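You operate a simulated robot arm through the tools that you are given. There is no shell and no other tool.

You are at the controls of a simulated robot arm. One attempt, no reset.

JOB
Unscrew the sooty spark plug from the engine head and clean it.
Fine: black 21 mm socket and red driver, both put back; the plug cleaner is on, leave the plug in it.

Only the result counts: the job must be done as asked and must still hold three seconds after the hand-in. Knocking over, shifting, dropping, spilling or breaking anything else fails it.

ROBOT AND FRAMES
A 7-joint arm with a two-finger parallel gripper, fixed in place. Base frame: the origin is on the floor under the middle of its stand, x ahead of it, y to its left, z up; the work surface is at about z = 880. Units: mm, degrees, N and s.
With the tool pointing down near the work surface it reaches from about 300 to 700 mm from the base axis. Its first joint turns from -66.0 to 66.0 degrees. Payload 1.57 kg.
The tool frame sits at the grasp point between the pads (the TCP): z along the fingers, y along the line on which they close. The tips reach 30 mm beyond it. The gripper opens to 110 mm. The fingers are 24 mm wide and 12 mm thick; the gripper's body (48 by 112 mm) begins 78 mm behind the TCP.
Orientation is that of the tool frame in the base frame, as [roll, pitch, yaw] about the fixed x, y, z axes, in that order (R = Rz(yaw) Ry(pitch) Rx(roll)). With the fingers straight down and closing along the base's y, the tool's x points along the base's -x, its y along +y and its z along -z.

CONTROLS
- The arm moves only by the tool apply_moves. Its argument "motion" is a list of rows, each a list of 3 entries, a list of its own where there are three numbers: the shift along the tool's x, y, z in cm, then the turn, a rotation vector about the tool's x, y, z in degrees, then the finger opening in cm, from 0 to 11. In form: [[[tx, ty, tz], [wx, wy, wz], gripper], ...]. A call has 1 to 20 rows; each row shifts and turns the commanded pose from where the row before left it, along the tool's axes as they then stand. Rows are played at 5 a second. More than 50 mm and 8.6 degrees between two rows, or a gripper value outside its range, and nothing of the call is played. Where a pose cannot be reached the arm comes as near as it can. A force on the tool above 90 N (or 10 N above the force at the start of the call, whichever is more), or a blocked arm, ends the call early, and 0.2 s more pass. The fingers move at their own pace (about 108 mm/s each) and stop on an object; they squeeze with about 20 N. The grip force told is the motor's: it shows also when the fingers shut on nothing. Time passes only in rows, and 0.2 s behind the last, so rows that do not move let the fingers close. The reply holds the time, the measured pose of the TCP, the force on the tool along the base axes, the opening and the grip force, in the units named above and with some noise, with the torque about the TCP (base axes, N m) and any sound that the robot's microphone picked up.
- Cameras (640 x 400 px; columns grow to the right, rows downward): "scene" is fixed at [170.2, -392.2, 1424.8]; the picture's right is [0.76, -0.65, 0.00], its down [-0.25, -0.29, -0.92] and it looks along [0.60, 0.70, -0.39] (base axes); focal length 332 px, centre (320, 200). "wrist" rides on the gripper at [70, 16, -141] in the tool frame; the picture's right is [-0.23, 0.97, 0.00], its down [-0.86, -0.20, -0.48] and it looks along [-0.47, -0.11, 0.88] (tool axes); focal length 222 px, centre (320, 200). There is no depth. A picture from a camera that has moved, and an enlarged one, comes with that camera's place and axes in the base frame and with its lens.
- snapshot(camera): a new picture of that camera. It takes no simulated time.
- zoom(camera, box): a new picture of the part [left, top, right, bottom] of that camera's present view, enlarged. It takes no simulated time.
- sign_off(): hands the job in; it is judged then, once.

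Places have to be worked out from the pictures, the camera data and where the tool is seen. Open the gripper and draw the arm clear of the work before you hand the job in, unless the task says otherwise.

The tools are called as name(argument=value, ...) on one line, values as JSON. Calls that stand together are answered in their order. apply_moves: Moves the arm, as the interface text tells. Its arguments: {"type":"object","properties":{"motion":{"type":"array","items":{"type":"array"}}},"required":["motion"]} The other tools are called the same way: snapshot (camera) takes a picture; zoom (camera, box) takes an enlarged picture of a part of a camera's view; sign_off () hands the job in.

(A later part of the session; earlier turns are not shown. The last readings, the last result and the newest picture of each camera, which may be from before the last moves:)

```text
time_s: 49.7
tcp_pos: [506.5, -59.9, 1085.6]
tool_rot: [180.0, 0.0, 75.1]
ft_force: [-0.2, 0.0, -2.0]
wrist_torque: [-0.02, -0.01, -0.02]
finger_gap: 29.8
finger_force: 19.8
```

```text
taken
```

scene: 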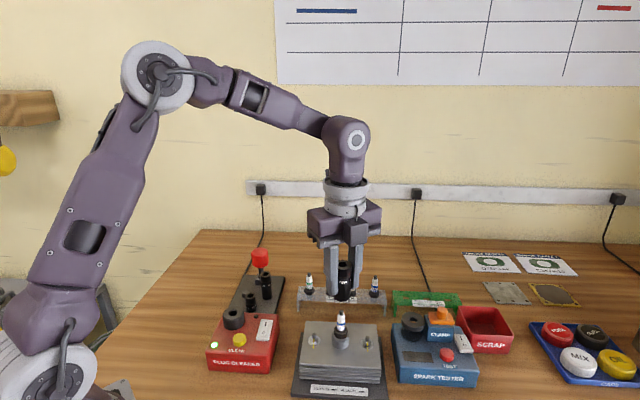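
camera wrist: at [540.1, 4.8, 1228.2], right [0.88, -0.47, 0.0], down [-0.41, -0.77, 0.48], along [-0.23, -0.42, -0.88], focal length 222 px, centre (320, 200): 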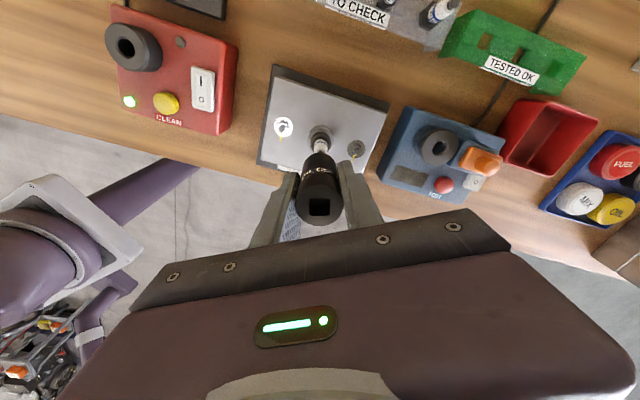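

The socket hangs above the plug with a steady grip. I'll turn another 33° clockwise and then check alignment against the plug in both views.

apply_moves(motion=[[[0, 0, 0], [0, 0, 8.25], 2.3], [[0, 0, 0], [0, 0, 8.25], 2.3], [[0, 0, 0], [0, 0, 8.25], 2.3], [[0, 0, 0], [0, 0, 8.25], 2.3], [[0, 0, 0], [0, 0, 0], 2.3], [[0, 0, 0], [0, 0, 0], 2.3]])

zoom(camera="wrist", box=[270, 100, 370, 230])

zoom(camera="scene", box=[310, 230, 370, 360])

```text
time_s: 51.1
tcp_pos: [507.4, -58.3, 1083.7]
tool_rot: [180.0, 0.0, 41.8]
ft_force: [0.2, -0.1, -1.6]
wrist_torque: [-0.03, -0.02, -0.03]
finger_gap: 30.2
finger_force: 19.7
```

```text
3.08 times, centred on (320, 165) of wrist
camera zoom: at [568.7, -23.1, 1227.6], right [0.48, -0.88, 0.0], down [-0.77, -0.42, 0.48], along [-0.42, -0.23, -0.88], focal length 684 px, centre (320, 308)
```

zoom: 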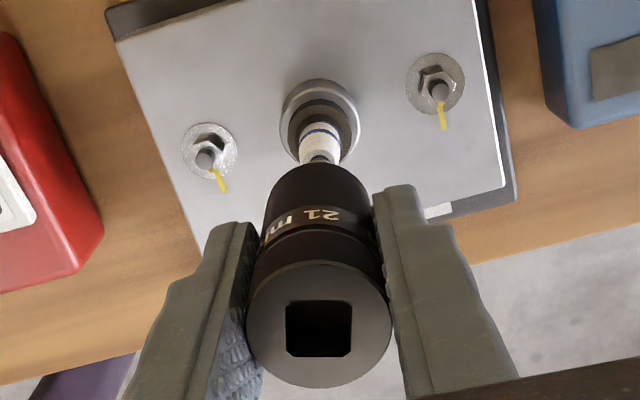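

```text
3.08 times, centred on (340, 295) of scene
camera zoom: at [170.3, -392.2, 1424.8], right [0.76, -0.65, 0.0], down [-0.25, -0.29, -0.92], along [0.6, 0.7, -0.39], focal length 1020 px, centre (258, -92)
```

zoom: 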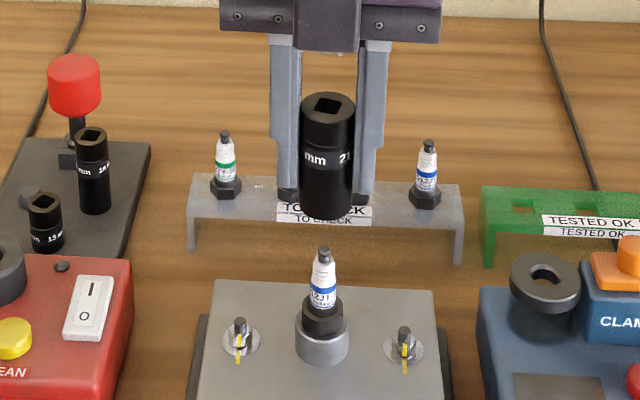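

The measured pose carries about 1 mm of noise, so I'll use relative image measurements. Closer zooms of both socket and plug will give the remaining offset.

zoom(camera="scene", box=[326, 255, 362, 305])

zoom(camera="scene", box=[322, 305, 362, 355])

zoom(camera="wrist", box=[300, 120, 340, 160])

zoom(camera="wrist", box=[290, 180, 350, 230])

```text
8.00 times, centred on (344, 280) of scene
camera zoom: at [170.3, -392.2, 1424.8], right [0.76, -0.65, 0.0], down [-0.25, -0.29, -0.92], along [0.6, 0.7, -0.39], focal length 2653 px, centre (128, -440)
```

zoom: 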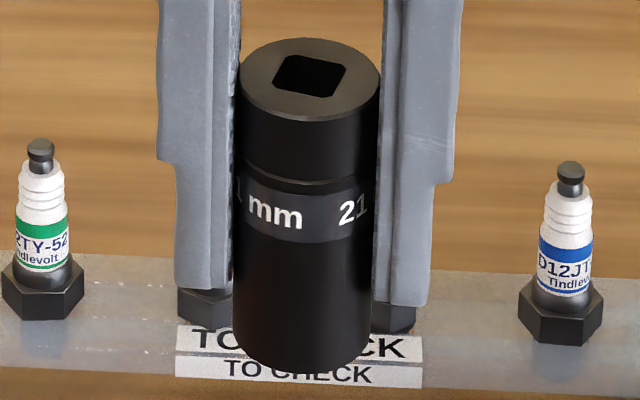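

```text
8.00 times, centred on (342, 330) of scene
camera zoom: at [170.3, -392.2, 1424.8], right [0.76, -0.65, 0.0], down [-0.25, -0.29, -0.92], along [0.6, 0.7, -0.39], focal length 2653 px, centre (144, -840)
```

zoom: 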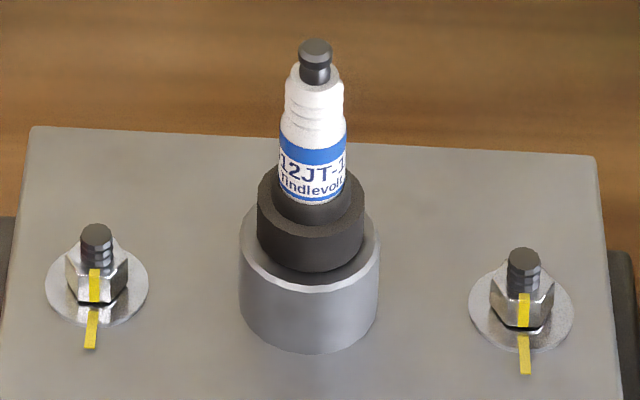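

```text
10.00 times, centred on (320, 140) of wrist
camera zoom: at [568.7, -23.1, 1227.6], right [0.48, -0.88, 0.0], down [-0.77, -0.42, 0.48], along [-0.42, -0.23, -0.88], focal length 2221 px, centre (320, 800)
```

zoom: 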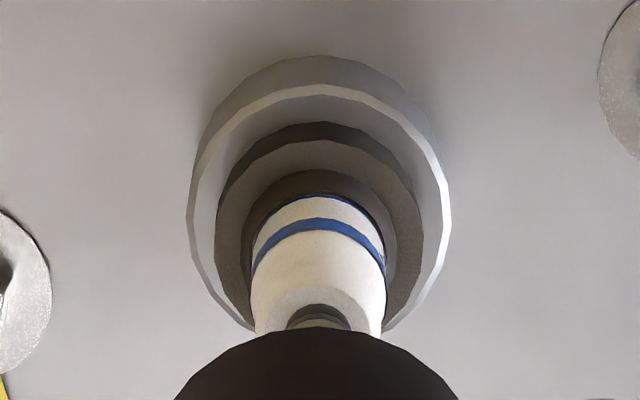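

```text
8.00 times, centred on (320, 205) of wrist
camera zoom: at [568.7, -23.1, 1227.6], right [0.48, -0.88, 0.0], down [-0.77, -0.42, 0.48], along [-0.42, -0.23, -0.88], focal length 1777 px, centre (320, 160)
```

zoom: 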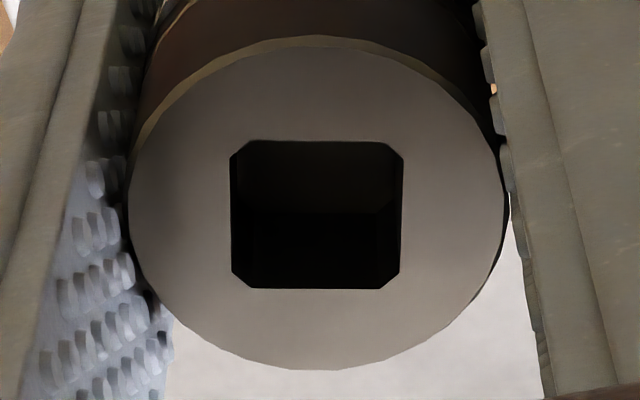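

The sideways alignment is within 0.3 mm and the plug axis is 2.2 mm further along the tool's −x. I'll apply that and lower the socket over the insulator, stopping just above the collar.

apply_moves(motion=[[[-0.22, 0, 0], [0, 0, 0], 2.3], [[0, 0, 1.5], [0, 0, 0], 2.3], [[0, 0, 1.5], [0, 0, 0], 2.3], [[0, 0, 1.5], [0, 0, 0], 2.3], [[0, 0, 1.2], [0, 0, 0], 2.3], [[0, 0, 0.8], [0, 0, 0], 2.3], [[0, 0, 0], [0, 0, 0], 2.3]])

zoom(camera="scene", box=[316, 270, 366, 360])

zoom(camera="wrist", box=[280, 120, 360, 200])

```text
time_s: 52.7
tcp_pos: [506.0, -60.9, 1020.7]
tool_rot: [180.0, 0.0, 42.0]
ft_force: [0.3, -0.2, -3.3]
wrist_torque: [0.0, 0.0, 0.0]
finger_gap: 29.9
finger_force: 19.9
```

```text
4.44 times, centred on (341, 315) of scene
camera zoom: at [170.3, -392.2, 1424.8], right [0.76, -0.65, 0.0], down [-0.25, -0.29, -0.92], along [0.6, 0.7, -0.39], focal length 1474 px, centre (227, -311)
```

zoom: 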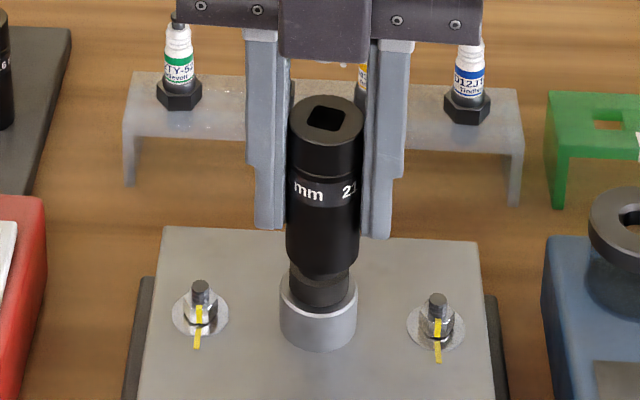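

```text
5.00 times, centred on (320, 160) of wrist
camera zoom: at [567.9, -25.8, 1163.0], right [0.48, -0.88, 0.0], down [-0.77, -0.42, 0.48], along [-0.42, -0.23, -0.88], focal length 1111 px, centre (320, 400)
```

zoom: 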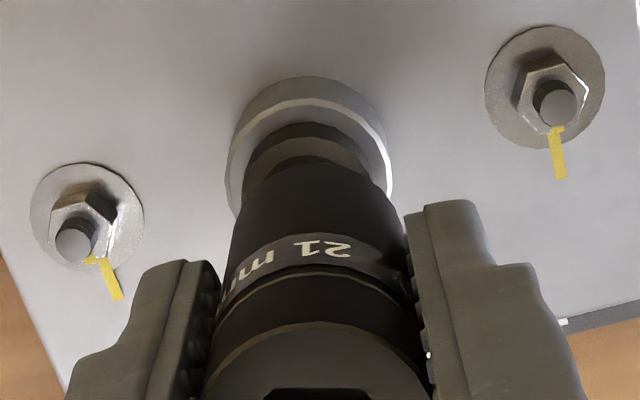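

The socket is over the insulator with no contact force. I'll zoom in on the gap to fine-tune before it meets the collar.

zoom(camera="scene", box=[328, 322, 356, 350])

zoom(camera="wrist", box=[300, 130, 340, 170])

zoom(camera="scene", box=[328, 288, 356, 316])

```text
14.29 times, centred on (342, 336) of scene
camera zoom: at [170.3, -392.2, 1424.8], right [0.76, -0.65, 0.0], down [-0.25, -0.29, -0.92], along [0.6, 0.7, -0.39], focal length 4737 px, centre (6, -1743)
```

zoom: 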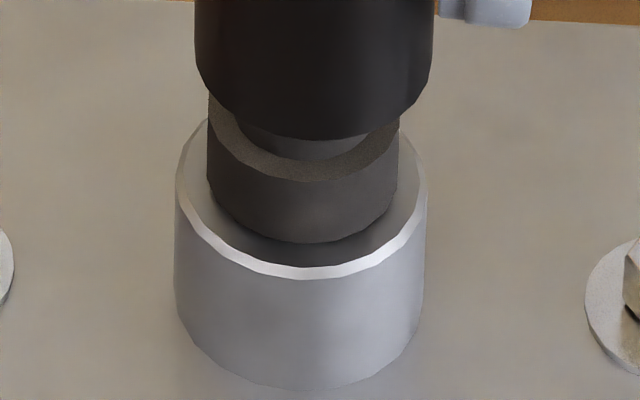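

```text
10.00 times, centred on (320, 150) of wrist
camera zoom: at [567.9, -25.8, 1163.0], right [0.48, -0.88, 0.0], down [-0.77, -0.42, 0.48], along [-0.42, -0.23, -0.88], focal length 2221 px, centre (320, 700)
```

zoom: 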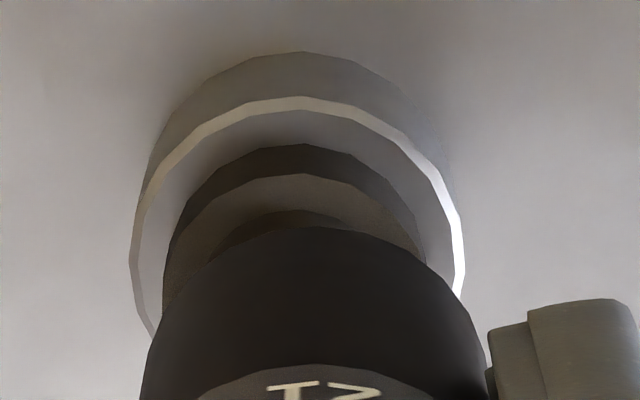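

```text
14.29 times, centred on (342, 302) of scene
camera zoom: at [170.3, -392.2, 1424.8], right [0.76, -0.65, 0.0], down [-0.25, -0.29, -0.92], along [0.6, 0.7, -0.39], focal length 4737 px, centre (6, -1257)
```

zoom: 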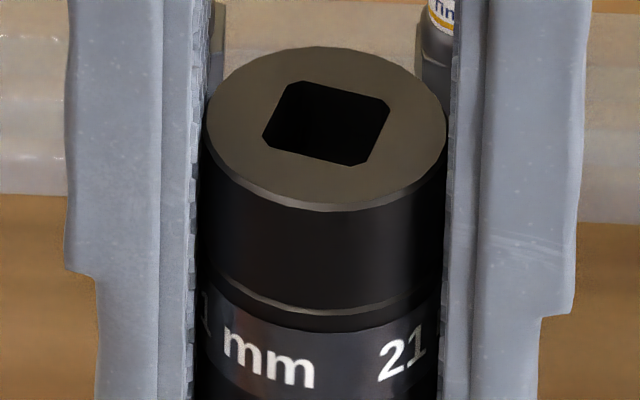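

The scene view shows the socket about 1 mm to the right of the plug axis. I'll shift −1.1 mm along tool y and lower slowly onto the collar with force checks.

apply_moves(motion=[[[0, -0.11, 0], [0, 0, 0], 2.3], [[0, 0, 0.4], [0, 0, 0], 2.3], [[0, 0, 0.3], [0, 0, 0], 2.3], [[0, 0, 0.2], [0, 0, 0], 2.3], [[0, 0, 0], [0, 0, 0], 2.3]])

zoom(camera="scene", box=[328, 322, 356, 350])

zoom(camera="wrist", box=[300, 130, 340, 170])

```text
time_s: 53.9
tcp_pos: [505.2, -58.8, 1010.9]
tool_rot: [-179.9, 0.1, 41.9]
ft_force: [1.0, -0.3, -1.1]
wrist_torque: [-0.03, -0.04, 0.01]
finger_gap: 30.0
finger_force: 19.9
```

```text
14.29 times, centred on (342, 336) of scene
camera zoom: at [170.3, -392.2, 1424.8], right [0.76, -0.65, 0.0], down [-0.25, -0.29, -0.92], along [0.6, 0.7, -0.39], focal length 4737 px, centre (6, -1743)
```

zoom: 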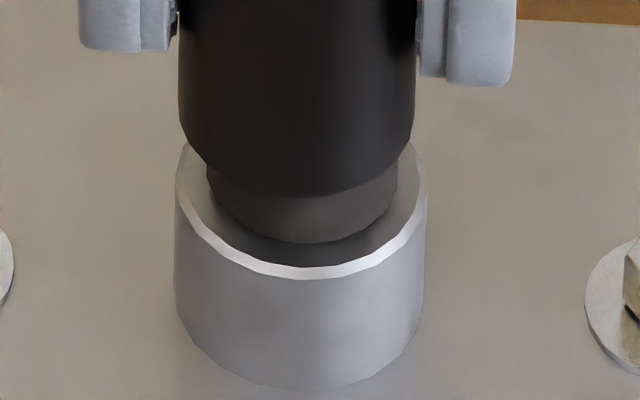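

```text
10.00 times, centred on (320, 150) of wrist
camera zoom: at [566.6, -24.4, 1153.4], right [0.48, -0.88, 0.0], down [-0.77, -0.42, 0.48], along [-0.42, -0.23, -0.88], focal length 2221 px, centre (320, 700)
```

zoom: 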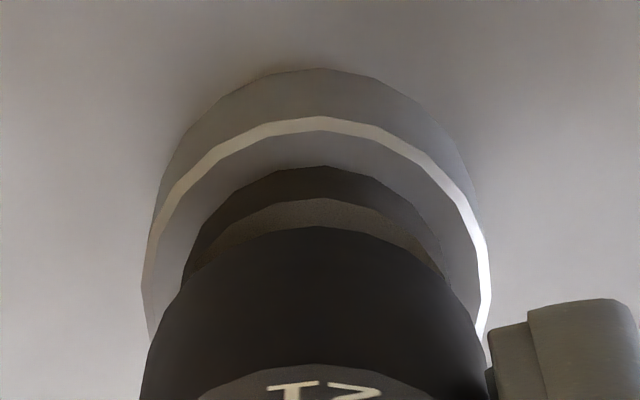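

Both views together show the socket needs to go +3.5 mm along tool x and +0.75 mm along tool y; my earlier x correction was the wrong sign. I'll apply this while still above the collar and check again.

apply_moves(motion=[[[0.18, 0.04, -0.1], [0, 0, 0], 2.3], [[0.17, 0.035, 0], [0, 0, 0], 2.3], [[0, 0, 0], [0, 0, 0], 2.3], [[0, 0, 0], [0, 0, 0], 2.3]])

zoom(camera="scene", box=[328, 322, 356, 350])

zoom(camera="wrist", box=[300, 130, 340, 170])

zoom(camera="wrist", box=[290, 180, 350, 230])

```text
time_s: 54.9
tcp_pos: [507.3, -57.4, 1012.0]
tool_rot: [-179.9, 0.0, 41.9]
ft_force: [-1.3, 0.5, -1.9]
wrist_torque: [0.03, -0.01, 0.03]
finger_gap: 30.2
finger_force: 19.6
```

```text
14.29 times, centred on (342, 336) of scene
camera zoom: at [170.3, -392.2, 1424.8], right [0.76, -0.65, 0.0], down [-0.25, -0.29, -0.92], along [0.6, 0.7, -0.39], focal length 4737 px, centre (6, -1743)
```

zoom: 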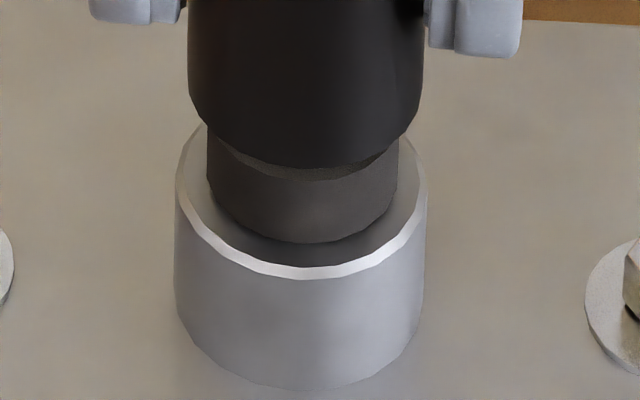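

```text
10.00 times, centred on (320, 150) of wrist
camera zoom: at [569.9, -22.6, 1154.6], right [0.48, -0.88, 0.0], down [-0.77, -0.42, 0.48], along [-0.42, -0.23, -0.88], focal length 2221 px, centre (320, 700)
```

zoom: 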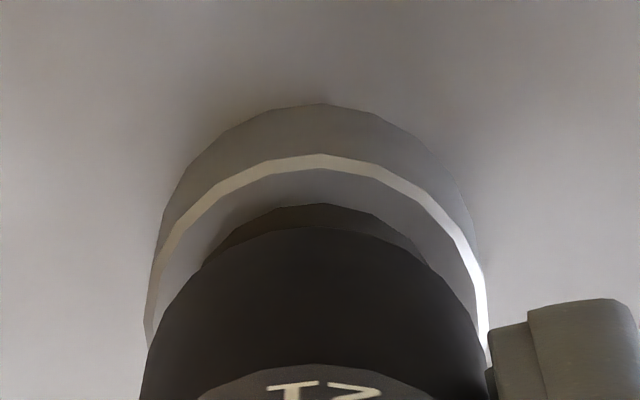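

```text
8.00 times, centred on (320, 205) of wrist
camera zoom: at [569.9, -22.6, 1154.6], right [0.48, -0.88, 0.0], down [-0.77, -0.42, 0.48], along [-0.42, -0.23, -0.88], focal length 1777 px, centre (320, 160)
```

zoom: 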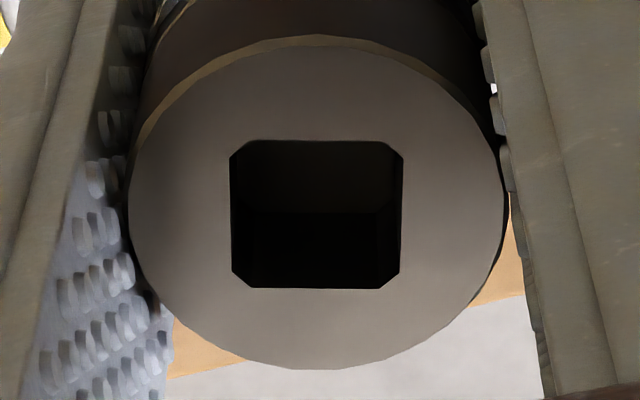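

Now both views agree to within about 0.5 mm. I'll lower gently onto the collar.

apply_moves(motion=[[[0, 0, 0.2], [0, 0, 0], 2.3], [[0, 0, 0.2], [0, 0, 0], 2.3], [[0, 0, 0.2], [0, 0, 0], 2.3], [[0, 0, 0], [0, 0, 0], 2.3]])

zoom(camera="scene", box=[328, 322, 356, 350])

zoom(camera="wrist", box=[300, 130, 340, 170])

```text
time_s: 55.9
tcp_pos: [508.4, -57.7, 1005.6]
tool_rot: [179.9, 0.0, 42.1]
ft_force: [-0.7, 0.7, -2.3]
wrist_torque: [-0.04, 0.01, -0.03]
finger_gap: 30.2
finger_force: 19.7
```

```text
14.29 times, centred on (342, 336) of scene
camera zoom: at [170.3, -392.2, 1424.8], right [0.76, -0.65, 0.0], down [-0.25, -0.29, -0.92], along [0.6, 0.7, -0.39], focal length 4737 px, centre (6, -1743)
```

zoom: 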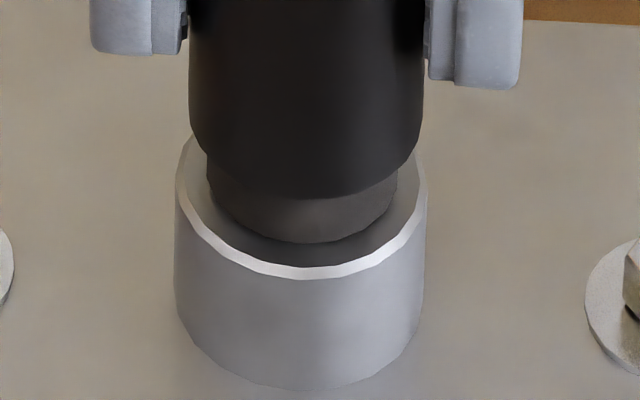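

```text
10.00 times, centred on (320, 150) of wrist
camera zoom: at [570.6, -22.0, 1148.5], right [0.48, -0.88, 0.0], down [-0.77, -0.42, 0.48], along [-0.42, -0.23, -0.88], focal length 2221 px, centre (320, 700)
```

zoom: 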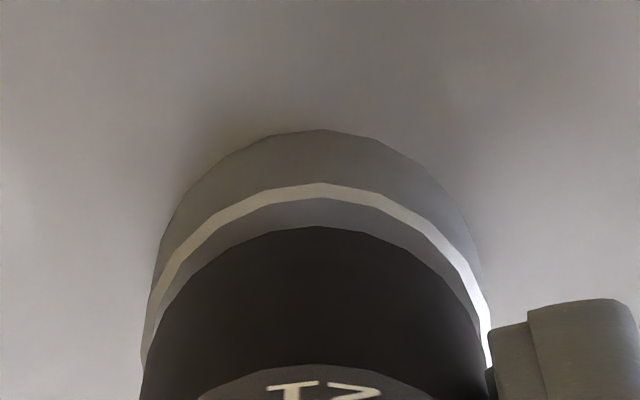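

The socket is sliding over the collar with no resistance. I'll continue down until it seats.

apply_moves(motion=[[[0, 0, 0.2], [0, 0, 0], 2.3], [[0, 0, 0.2], [0, 0, 0], 2.3], [[0, 0, 0.2], [0, 0, 0], 2.3], [[0, 0, 0], [0, 0, 0], 2.3]])

zoom(camera="scene", box=[328, 322, 356, 350])

```text
time_s: 56.9
tcp_pos: [508.5, -56.2, 1001.3]
tool_rot: [-180.0, 0.1, 41.8]
ft_force: [-0.3, -1.4, 11.3]
wrist_torque: [-0.05, 0.0, -0.03]
finger_gap: 30.1
finger_force: 19.9
```

```text
14.29 times, centred on (342, 336) of scene
camera zoom: at [170.0, -392.3, 1424.8], right [0.76, -0.65, 0.0], down [-0.25, -0.29, -0.92], along [0.6, 0.7, -0.39], focal length 4737 px, centre (6, -1743)
```

zoom: 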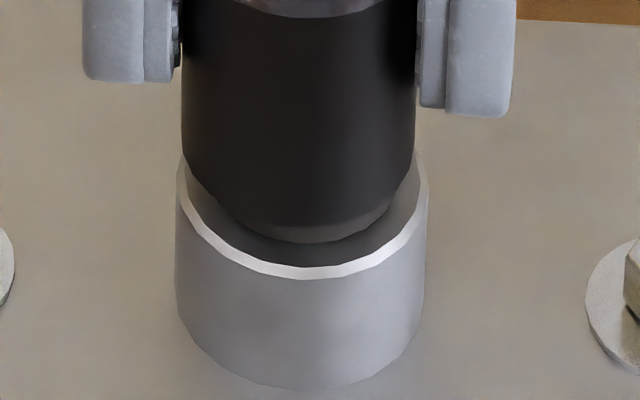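

Contact is at 11 N with the socket covering most of the collar. I'll keep the light preload and turn counter-clockwise a few degrees, watching torque and height to see whether it engages.

apply_moves(motion=[[[0, 0, 0.1], [0, 0, -4], 2.3], [[0, 0, 0], [0, 0, -4], 2.3], [[0, 0, 0], [0, 0, -4], 2.3], [[0, 0, 0], [0, 0, 0], 2.3]])

zoom(camera="scene", box=[322, 290, 362, 350])

```text
time_s: 57.9
tcp_pos: [509.5, -57.7, 999.8]
tool_rot: [180.0, 0.0, 54.1]
ft_force: [2.3, 0.3, 16.2]
wrist_torque: [0.0, 0.06, 0.0]
finger_gap: 30.2
finger_force: 20.0
```

```text
6.67 times, centred on (342, 320) of scene
camera zoom: at [170.0, -392.2, 1424.8], right [0.76, -0.65, 0.0], down [-0.25, -0.29, -0.92], along [0.6, 0.7, -0.39], focal length 2210 px, centre (173, -600)
```

zoom: 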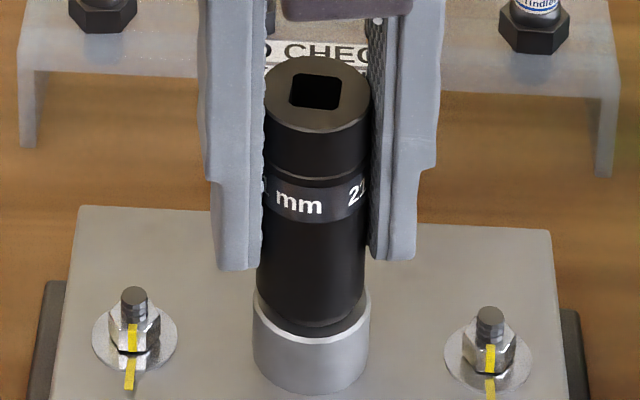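

It turned 12° with no torque showing. I'll continue counter-clockwise and watch for a torque rise that would mean it has gripped the plug.

apply_moves(motion=[[[0, 0, 0.05], [0, 0, -8], 2.3], [[0, 0, 0], [0, 0, -8], 2.3], [[0, 0, 0], [0, 0, -8], 2.3]])

zoom(camera="scene", box=[322, 290, 362, 350])

```text
time_s: 58.7
tcp_pos: [508.1, -57.0, 999.6]
tool_rot: [-180.0, 0.0, 78.1]
ft_force: [4.2, -4.5, 15.2]
wrist_torque: [-0.2, -0.17, -0.05]
finger_gap: 30.0
finger_force: 20.0
```

```text
6.67 times, centred on (342, 320) of scene
camera zoom: at [170.1, -392.3, 1424.8], right [0.76, -0.65, 0.0], down [-0.25, -0.29, -0.92], along [0.6, 0.7, -0.39], focal length 2210 px, centre (173, -600)
```

zoom: 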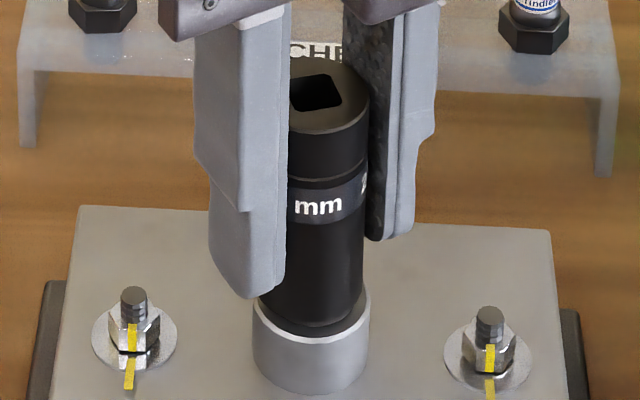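

The socket turns with the gripper but the torque is only about 0.05 N·m, so I can't tell yet whether the plug is turning. I'll complete a longer counter-clockwise stroke and then check for plug movement.

apply_moves(motion=[[[0, 0, 0], [0, 0, -8], 2.3], [[0, 0, 0], [0, 0, -8], 2.3], [[0, 0, 0], [0, 0, -8], 2.3], [[0, 0, 0], [0, 0, -8], 2.3], [[0, 0, 0], [0, 0, -8], 2.3], [[0, 0, 0], [0, 0, -8], 2.3], [[0, 0, 0], [0, 0, -8], 2.3], [[0, 0, 0], [0, 0, -8], 2.3]])

zoom(camera="scene", box=[322, 290, 362, 350])

snapshot(camera="wrist")

```text
time_s: 60.5
tcp_pos: [507.9, -55.5, 998.7]
tool_rot: [179.9, 0.0, 142.1]
ft_force: [11.4, -3.3, 7.1]
wrist_torque: [-0.04, -0.42, -0.04]
finger_gap: 30.5
finger_force: 20.0
```

```text
6.67 times, centred on (342, 320) of scene
camera zoom: at [170.4, -392.3, 1424.7], right [0.76, -0.65, 0.0], down [-0.25, -0.29, -0.92], along [0.6, 0.7, -0.39], focal length 2210 px, centre (173, -600)
```

zoom: 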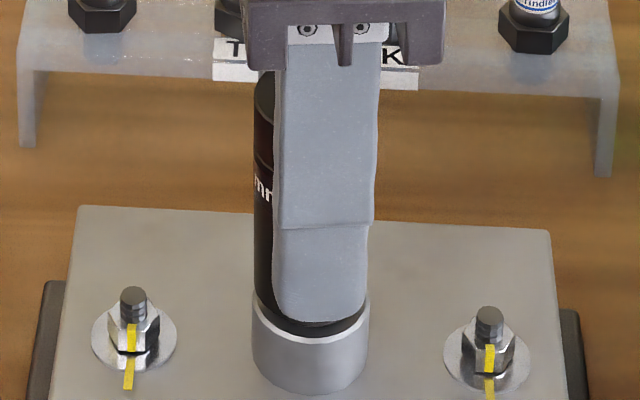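

```text
taken
camera wrist: at [462.1, -0.3, 1141.2], right [0.78, 0.63, 0.0], down [0.55, -0.68, 0.48], along [0.3, -0.37, -0.88], focal length 222 px, centre (320, 200)
```

wrist: 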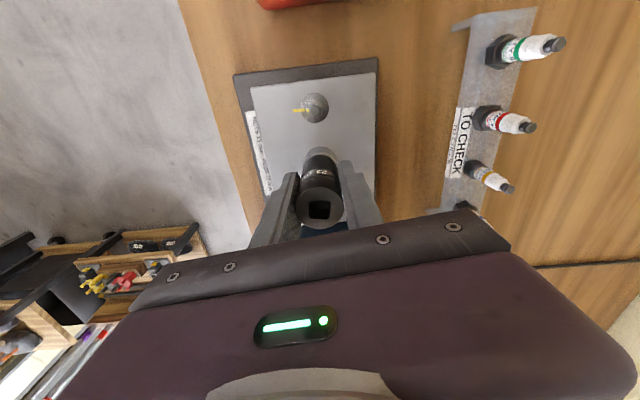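

The sideways force has built up because the socket sits 2.3 mm off the TCP, so pure rotation swings it. I'll relieve that, then raise the socket off the collar to see whether the plug moved.

apply_moves(motion=[[[-0.14, 0.11, 0], [0, 0, 0], 2.3], [[-0.13, 0.11, 0], [0, 0, 0], 2.3], [[0, 0, -0.5], [0, 0, 0], 2.3], [[0, 0, -0.7], [0, 0, 0], 2.3], [[0, 0, -0.7], [0, 0, 0], 2.3], [[0, 0, 0], [0, 0, 0], 2.3]])

zoom(camera="scene", box=[322, 290, 362, 350])

zoom(camera="wrist", box=[290, 120, 350, 180])

```text
time_s: 61.9
tcp_pos: [512.0, -56.4, 1018.0]
tool_rot: [179.9, 0.0, 142.0]
ft_force: [0.3, -0.6, -1.2]
wrist_torque: [0.0, -0.02, -0.04]
finger_gap: 30.3
finger_force: 20.2
```

```text
6.67 times, centred on (342, 320) of scene
camera zoom: at [170.3, -392.2, 1424.8], right [0.76, -0.65, 0.0], down [-0.25, -0.29, -0.92], along [0.6, 0.7, -0.39], focal length 2210 px, centre (173, -600)
```

zoom: 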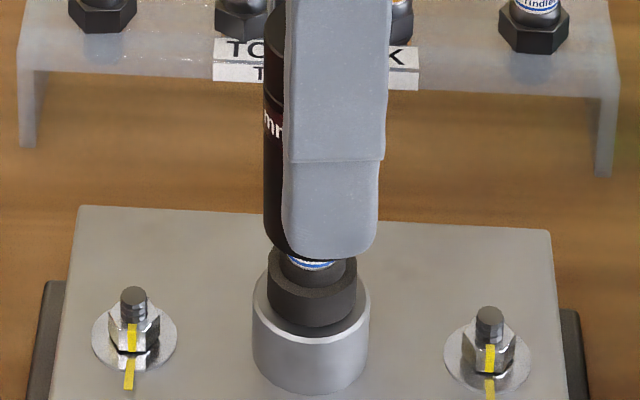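

```text
6.67 times, centred on (320, 150) of wrist
camera zoom: at [465.6, -0.1, 1160.9], right [0.78, 0.63, 0.0], down [0.55, -0.68, 0.48], along [0.3, -0.37, -0.88], focal length 1481 px, centre (320, 533)
```

zoom: 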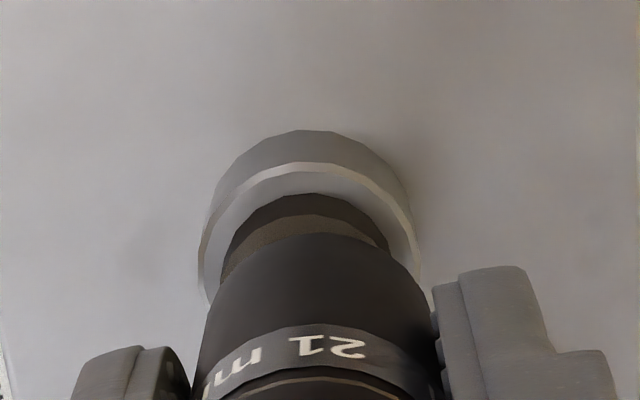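

The plug stayed in place. I'll lift a bit more to see whether its label has rotated.

apply_moves(motion=[[[0, 0, -1.5], [0, 0, 0], 2.3], [[0, 0, -1.5], [0, 0, 0], 2.3], [[0, 0, -1.2], [0, 0, 0], 2.3], [[0, 0, 0], [0, 0, 0], 2.3]])

zoom(camera="scene", box=[322, 305, 362, 355])

zoom(camera="wrist", box=[290, 110, 350, 170])

```text
time_s: 62.9
tcp_pos: [512.3, -57.8, 1059.2]
tool_rot: [-180.0, 0.0, 142.0]
ft_force: [0.5, 0.8, -1.2]
wrist_torque: [-0.02, 0.01, 0.0]
finger_gap: 30.2
finger_force: 19.6
```

```text
8.00 times, centred on (342, 330) of scene
camera zoom: at [170.2, -392.2, 1424.8], right [0.76, -0.65, 0.0], down [-0.25, -0.29, -0.92], along [0.6, 0.7, -0.39], focal length 2653 px, centre (144, -840)
```

zoom: 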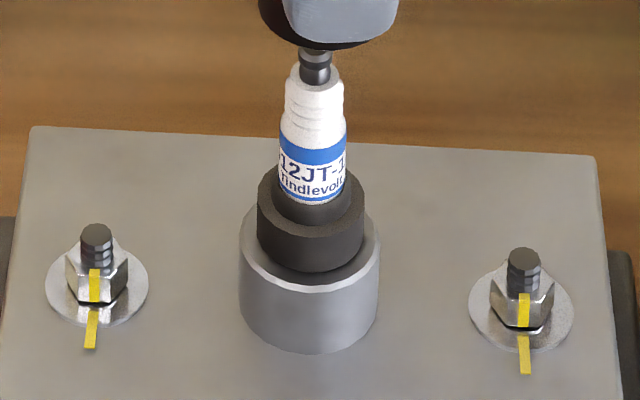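

```text
6.67 times, centred on (320, 140) of wrist
camera zoom: at [465.7, -1.0, 1202.4], right [0.78, 0.63, 0.0], down [0.55, -0.68, 0.48], along [0.3, -0.37, -0.88], focal length 1481 px, centre (320, 600)
```

zoom: 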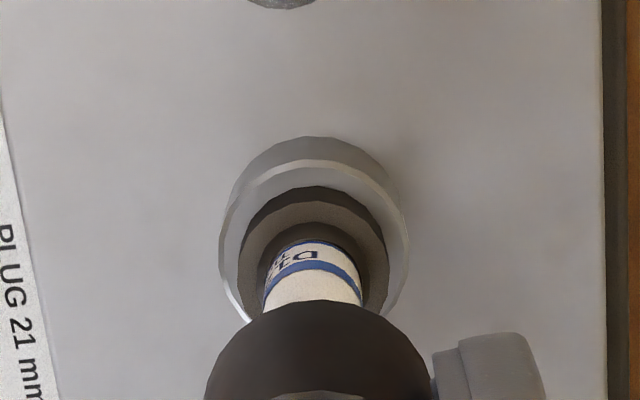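

The label shows the plug didn't turn, so the socket only spun on the round collar and its hex hasn't engaged. I'll re-measure the socket's position in the grip before searching for engagement with a centred rotation.

zoom(camera="wrist", box=[290, 180, 350, 230])

zoom(camera="scene", box=[322, 260, 362, 310])

zoom(camera="wrist", box=[306, 125, 336, 150])

```text
8.00 times, centred on (320, 205) of wrist
camera zoom: at [465.7, -1.0, 1202.4], right [0.78, 0.63, 0.0], down [0.55, -0.68, 0.48], along [0.3, -0.37, -0.88], focal length 1777 px, centre (320, 160)
```

zoom: 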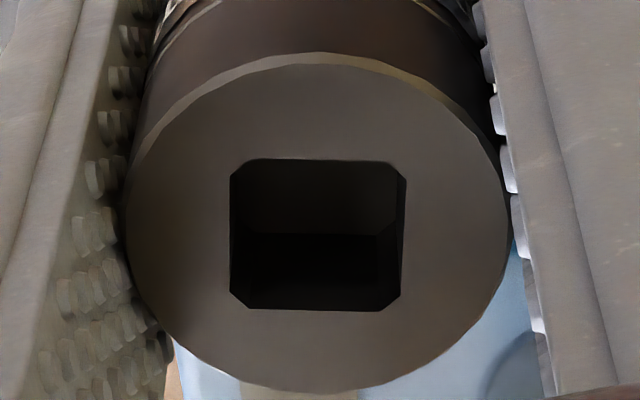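

```text
8.00 times, centred on (342, 285) of scene
camera zoom: at [170.2, -392.2, 1424.8], right [0.76, -0.65, 0.0], down [-0.25, -0.29, -0.92], along [0.6, 0.7, -0.39], focal length 2653 px, centre (144, -480)
```

zoom: 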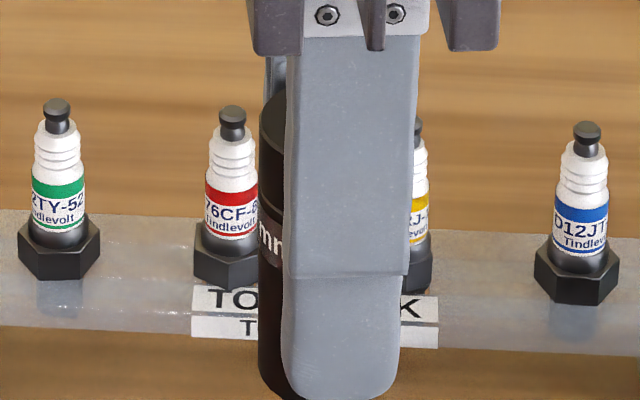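

```text
16.00 times, centred on (321, 138) of wrist
camera zoom: at [465.7, -1.0, 1202.4], right [0.78, 0.63, 0.0], down [0.55, -0.68, 0.48], along [0.3, -0.37, -0.88], focal length 3554 px, centre (304, 1200)
```

zoom: 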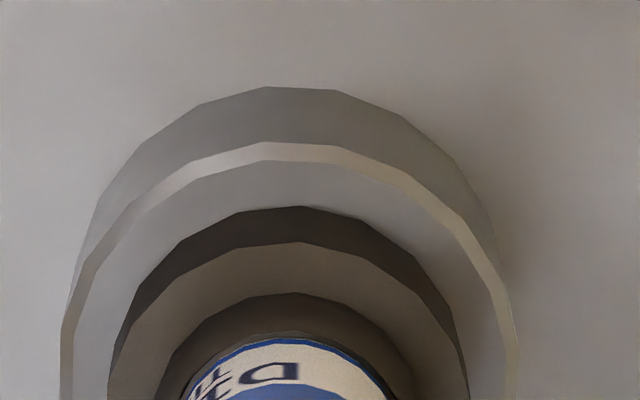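

The socket has shifted slightly in the grip and is now about 1.6 mm off-axis. I'll re-centre over the plug by +1.3 mm in x and −0.55 mm in y, lower to just above the collar, and re-check.

apply_moves(motion=[[[0.13, -0.055, 0], [0, 0, 0], 2.3], [[0, 0, 1.5], [0, 0, 0], 2.3], [[0, 0, 1.5], [0, 0, 0], 2.3], [[0, 0, 1.0], [0, 0, 0], 2.3], [[0, 0, 0.5], [0, 0, 0], 2.3], [[0, 0, 0], [0, 0, 0], 2.3], [[0, 0, 0], [0, 0, 0], 2.3]])

zoom(camera="scene", box=[328, 322, 356, 350])

zoom(camera="wrist", box=[300, 130, 340, 170])

```text
time_s: 64.5
tcp_pos: [509.7, -56.8, 1014.8]
tool_rot: [179.9, 0.1, 141.9]
ft_force: [0.8, -0.3, -2.4]
wrist_torque: [0.0, 0.0, -0.02]
finger_gap: 30.2
finger_force: 20.3
```

```text
14.29 times, centred on (342, 336) of scene
camera zoom: at [170.3, -392.2, 1424.8], right [0.76, -0.65, 0.0], down [-0.25, -0.29, -0.92], along [0.6, 0.7, -0.39], focal length 4737 px, centre (6, -1743)
```

zoom: 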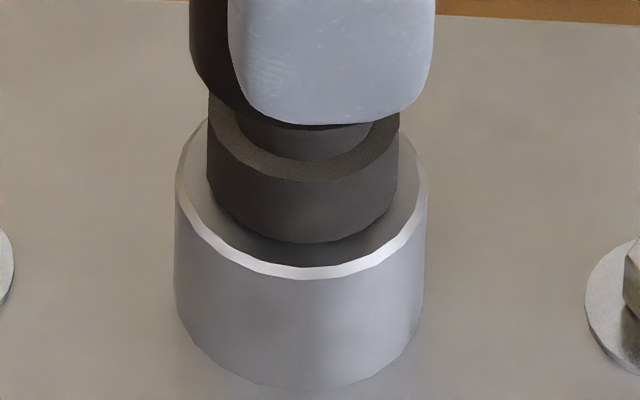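

```text
10.00 times, centred on (320, 150) of wrist
camera zoom: at [464.1, 0.1, 1157.5], right [0.78, 0.63, 0.0], down [0.55, -0.68, 0.48], along [0.3, -0.37, -0.88], focal length 2221 px, centre (320, 700)
```

zoom: 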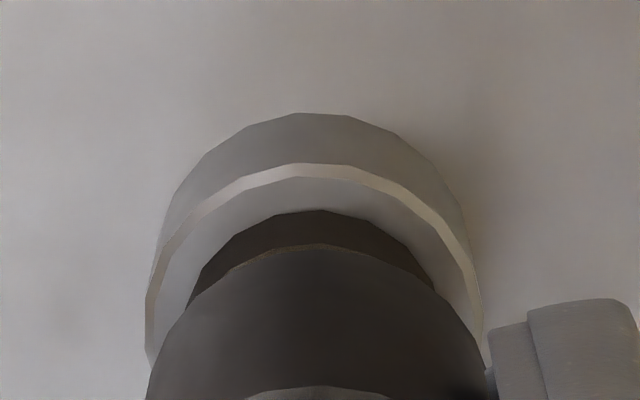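

Alignment is good in both views, within about 0.4 mm. I'll lower to contact with light force.

apply_moves(motion=[[[0, -0.03, 0.5], [0, 0, 0], 2.3], [[0, 0, 0.5], [0, 0, 0], 2.3], [[0, 0, 0.2], [0, 0, 0], 2.3], [[0, 0, 0.2], [0, 0, 0], 2.3], [[0, 0, 0], [0, 0, 0], 2.3]])

zoom(camera="scene", box=[328, 322, 356, 350])

```text
time_s: 65.7
tcp_pos: [509.7, -57.0, 1001.2]
tool_rot: [-180.0, 0.0, 142.1]
ft_force: [-0.5, -0.6, -1.7]
wrist_torque: [0.0, 0.0, -0.01]
finger_gap: 30.2
finger_force: 20.2
```

```text
14.29 times, centred on (342, 336) of scene
camera zoom: at [170.3, -392.2, 1424.8], right [0.76, -0.65, 0.0], down [-0.25, -0.29, -0.92], along [0.6, 0.7, -0.39], focal length 4737 px, centre (6, -1743)
```

zoom: 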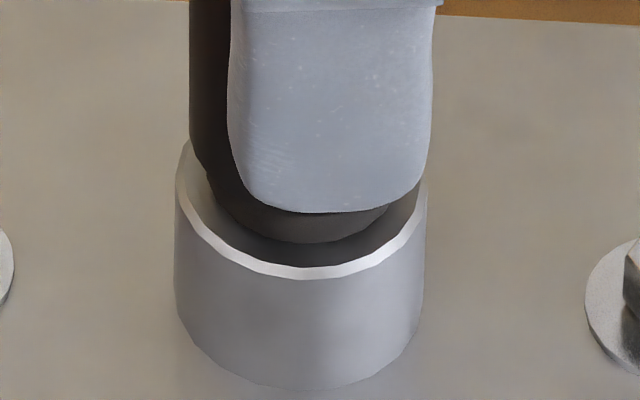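

No contact yet at this height. I'll lower further in small steps.

apply_moves(motion=[[[0, 0, 0.15], [0, 0, 0], 2.3], [[0, 0, 0.15], [0, 0, 0], 2.3], [[0, 0, 0], [0, 0, 0], 2.3]])

zoom(camera="scene", box=[328, 322, 356, 350])

```text
time_s: 66.5
tcp_pos: [510.0, -57.3, 998.3]
tool_rot: [-180.0, 0.1, 142.0]
ft_force: [-2.1, 1.1, 15.9]
wrist_torque: [0.0, 0.03, 0.01]
finger_gap: 30.3
finger_force: 20.1
```

```text
14.29 times, centred on (342, 336) of scene
camera zoom: at [169.9, -392.2, 1424.8], right [0.76, -0.65, 0.0], down [-0.25, -0.29, -0.92], along [0.6, 0.7, -0.39], focal length 4737 px, centre (6, -1743)
```

zoom: 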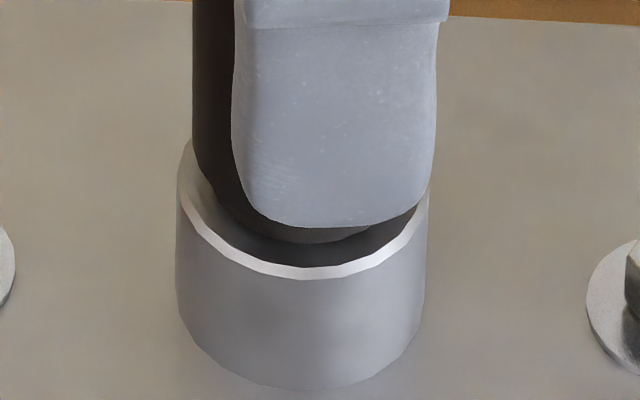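

Contact at 16 N. I'll now rotate clockwise in small centred steps, searching for the hex to drop in, and watch force and torque.

apply_moves(motion=[[[0, -0.008, 0], [0, 0, 3], 2.3], [[0, -0.008, 0], [0, 0, 3], 2.3], [[0, -0.008, 0], [0, 0, 3], 2.3], [[0, -0.008, 0], [0, 0, 3], 2.3], [[0, -0.008, 0], [0, 0, 3], 2.3], [[0, -0.008, 0], [0, 0, 3], 2.3]])

```text
time_s: 67.9
tcp_pos: [509.2, -57.2, 996.5]
tool_rot: [-179.8, -0.1, 123.9]
ft_force: [0.4, -0.8, 8.3]
wrist_torque: [0.04, -0.01, 0.03]
finger_gap: 30.2
finger_force: 20.0
```

Force eased and height dropped a little. I'll add a touch more preload and continue the search.

apply_moves(motion=[[[0, -0.008, 0.1], [0, 0, 3], 2.3], [[0, -0.008, 0], [0, 0, 3], 2.3], [[0, -0.008, 0], [0, 0, 3], 2.3], [[0, -0.008, 0], [0, 0, 3], 2.3], [[0, -0.008, 0], [0, 0, 3], 2.3]])

zoom(camera="scene", box=[328, 322, 356, 350])

```text
time_s: 69.1
tcp_pos: [508.8, -56.3, 997.0]
tool_rot: [-179.9, 0.0, 109.0]
ft_force: [-2.3, 1.1, 11.4]
wrist_torque: [0.01, -0.01, 0.03]
finger_gap: 29.8
finger_force: 19.6
```

```text
14.29 times, centred on (342, 336) of scene
camera zoom: at [170.0, -392.2, 1424.8], right [0.76, -0.65, 0.0], down [-0.25, -0.29, -0.92], along [0.6, 0.7, -0.39], focal length 4737 px, centre (6, -1743)
```

zoom: 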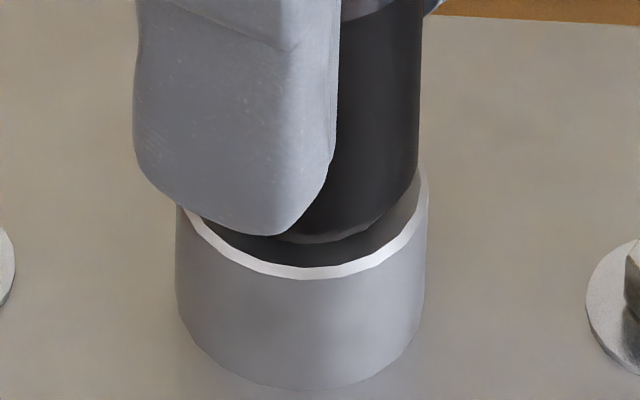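

The socket is lower now and nearly hides the collar. I'll continue the clockwise search to cover a full 60°.

apply_moves(motion=[[[0, -0.008, 0.1], [0, 0, 3], 2.3], [[0, -0.008, 0], [0, 0, 3], 2.3], [[0, -0.008, 0], [0, 0, 3], 2.3], [[0, -0.008, 0], [0, 0, 3], 2.3], [[0, -0.008, 0], [0, 0, 3], 2.3]])

apply_moves(motion=[[[0, -0.008, 0], [0, 0, 3], 2.3], [[0, -0.008, 0], [0, 0, 3], 2.3], [[0, -0.008, 0], [0, 0, 3], 2.3], [[0, -0.008, 0], [0, 0, 3], 2.3], [[0, -0.008, 0], [0, 0, 3], 2.3]])

zoom(camera="scene", box=[322, 290, 362, 350])

```text
time_s: 70.3
tcp_pos: [507.7, -57.1, 996.8]
tool_rot: [180.0, 0.0, 93.9]
ft_force: [0.2, -2.0, 9.3]
wrist_torque: [0.04, 0.03, 0.0]
finger_gap: 29.9
finger_force: 20.1
```

```text
time_s: 71.5
tcp_pos: [508.4, -57.5, 995.9]
tool_rot: [-180.0, 0.0, 78.9]
ft_force: [-0.8, 0.4, 13.8]
wrist_torque: [0.01, -0.04, 0.0]
finger_gap: 30.0
finger_force: 20.0
```

```text
6.67 times, centred on (342, 320) of scene
camera zoom: at [170.0, -392.2, 1424.8], right [0.76, -0.65, 0.0], down [-0.25, -0.29, -0.92], along [0.6, 0.7, -0.39], focal length 2210 px, centre (173, -600)
```

zoom: 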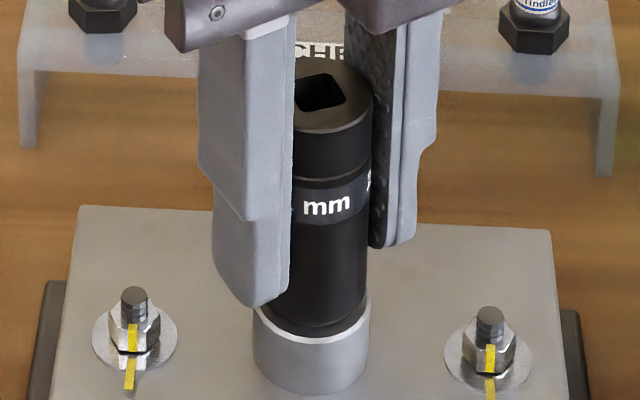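

Force stays around 10–14 N while height keeps creeping down, so I need to know whether the socket is dropping onto the hex or sliding up in my grip. I'll check its place between the fingers.

zoom(camera="wrist", box=[290, 180, 350, 230])

zoom(camera="wrist", box=[300, 130, 340, 170])

zoom(camera="scene", box=[328, 322, 356, 350])

```text
8.00 times, centred on (320, 205) of wrist
camera zoom: at [536.9, 8.3, 1138.8], right [0.91, -0.41, 0.0], down [-0.36, -0.8, 0.48], along [-0.2, -0.44, -0.88], focal length 1777 px, centre (320, 160)
```

zoom: 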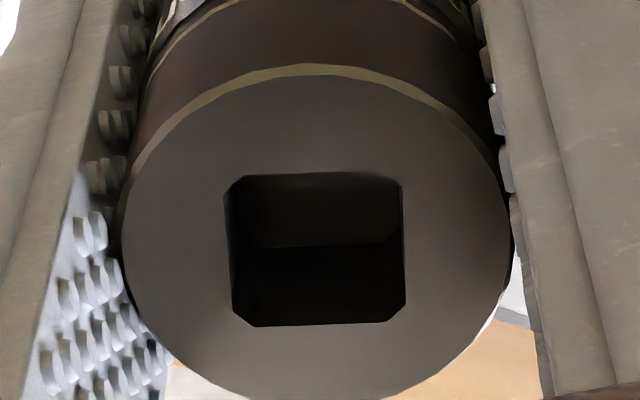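

```text
10.00 times, centred on (320, 150) of wrist
camera zoom: at [536.9, 8.3, 1138.8], right [0.91, -0.41, 0.0], down [-0.36, -0.8, 0.48], along [-0.2, -0.44, -0.88], focal length 2221 px, centre (320, 700)
```

zoom: 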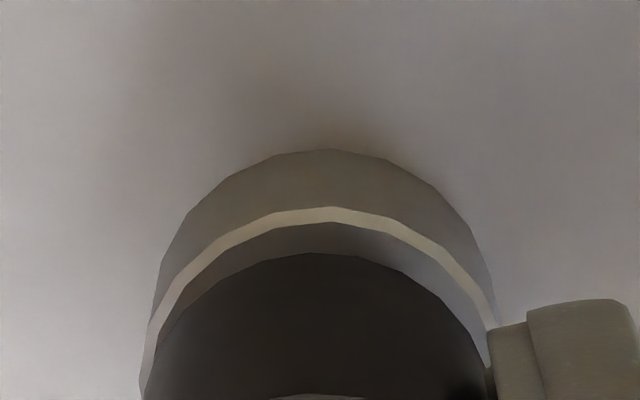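

```text
14.29 times, centred on (342, 336) of scene
camera zoom: at [170.0, -392.2, 1424.8], right [0.76, -0.65, 0.0], down [-0.25, -0.29, -0.92], along [0.6, 0.7, -0.39], focal length 4737 px, centre (6, -1743)
```

zoom: 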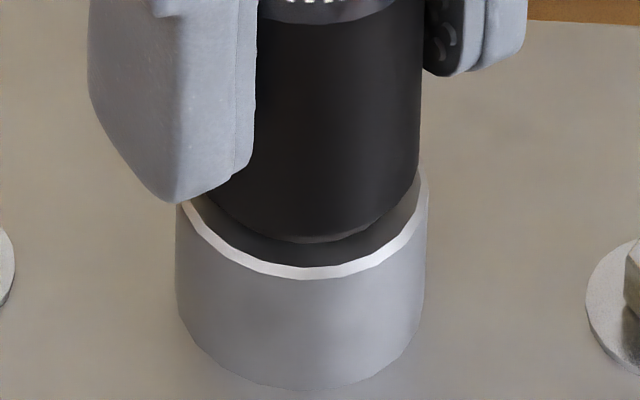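

The socket has slid up about 5 mm in my grip while pressing, so it isn't hex-engaged yet. It's well captured by the plug, so I'll open the fingers and let it settle and self-centre.

apply_moves(motion=[[[0, 0, -0.1], [0, 0, 0], 2.3], [[0, 0, 0], [0, 0, 0], 3.3], [[0, 0, 0], [0, 0, 0], 3.6], [[0, 0, 0], [0, 0, 0], 3.6]])

zoom(camera="scene", box=[322, 280, 362, 350])

zoom(camera="wrist", box=[290, 140, 350, 220])

zoom(camera="scene", box=[328, 322, 356, 350])

```text
time_s: 72.5
tcp_pos: [507.1, -56.9, 996.7]
tool_rot: [-180.0, 0.1, 78.9]
ft_force: [0.1, 1.1, -0.4]
wrist_torque: [0.01, 0.0, 0.0]
finger_gap: 36.1
finger_force: 0.1
```

```text
5.71 times, centred on (342, 315) of scene
camera zoom: at [170.2, -392.2, 1424.8], right [0.76, -0.65, 0.0], down [-0.25, -0.29, -0.92], along [0.6, 0.7, -0.39], focal length 1895 px, centre (194, -457)
```

zoom: 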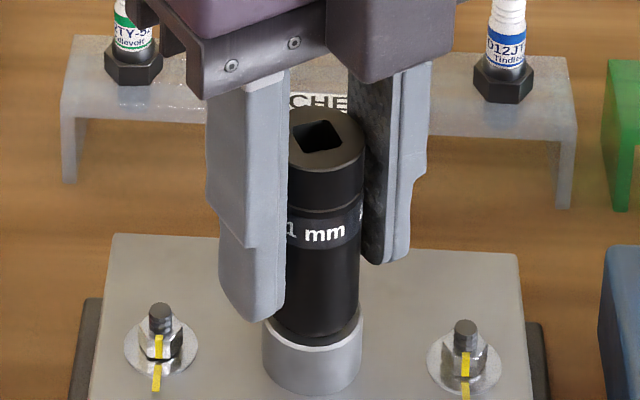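

```text
5.00 times, centred on (320, 180) of wrist
camera zoom: at [536.6, 8.2, 1139.9], right [0.91, -0.41, 0.0], down [-0.36, -0.8, 0.48], along [-0.2, -0.44, -0.88], focal length 1111 px, centre (320, 300)
```

zoom: 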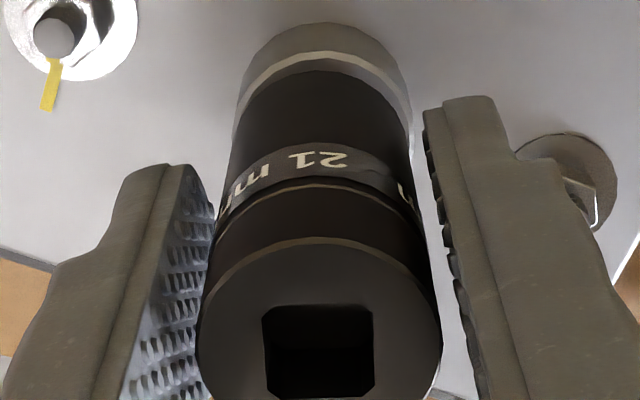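

```text
14.29 times, centred on (342, 336) of scene
camera zoom: at [170.2, -392.2, 1424.8], right [0.76, -0.65, 0.0], down [-0.25, -0.29, -0.92], along [0.6, 0.7, -0.39], focal length 4737 px, centre (6, -1743)
```

zoom: 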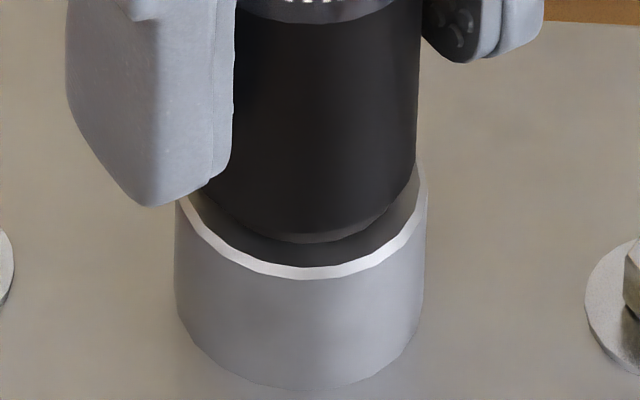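

The socket settled lower on its own and is now well centred on the TCP. I'll regrip without pressing down, turn counter-clockwise a little, and read the torque.

apply_moves(motion=[[[0, 0, 0], [0, 0, 0], 3.0], [[0, 0, 0], [0, 0, 0], 2.3], [[0, 0, 0], [0, 0, 0], 2.3], [[0, 0, 0], [0, 0, -4], 2.3], [[0, 0, 0], [0, 0, -4], 2.3], [[0, 0, 0], [0, 0, -4], 2.3]])

zoom(camera="wrist", box=[290, 180, 350, 230])

```text
time_s: 73.9
tcp_pos: [507.0, -58.5, 997.9]
tool_rot: [180.0, 0.0, 91.0]
ft_force: [1.4, -1.5, 1.7]
wrist_torque: [-0.05, -0.1, -0.01]
finger_gap: 29.9
finger_force: 19.6
```

```text
8.00 times, centred on (320, 205) of wrist
camera zoom: at [522.2, 13.0, 1139.9], right [0.98, -0.21, 0.0], down [-0.18, -0.86, 0.48], along [-0.1, -0.47, -0.88], focal length 1777 px, centre (320, 160)
```

zoom: 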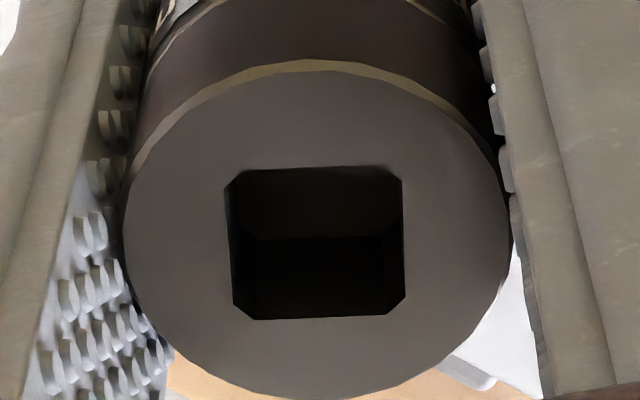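

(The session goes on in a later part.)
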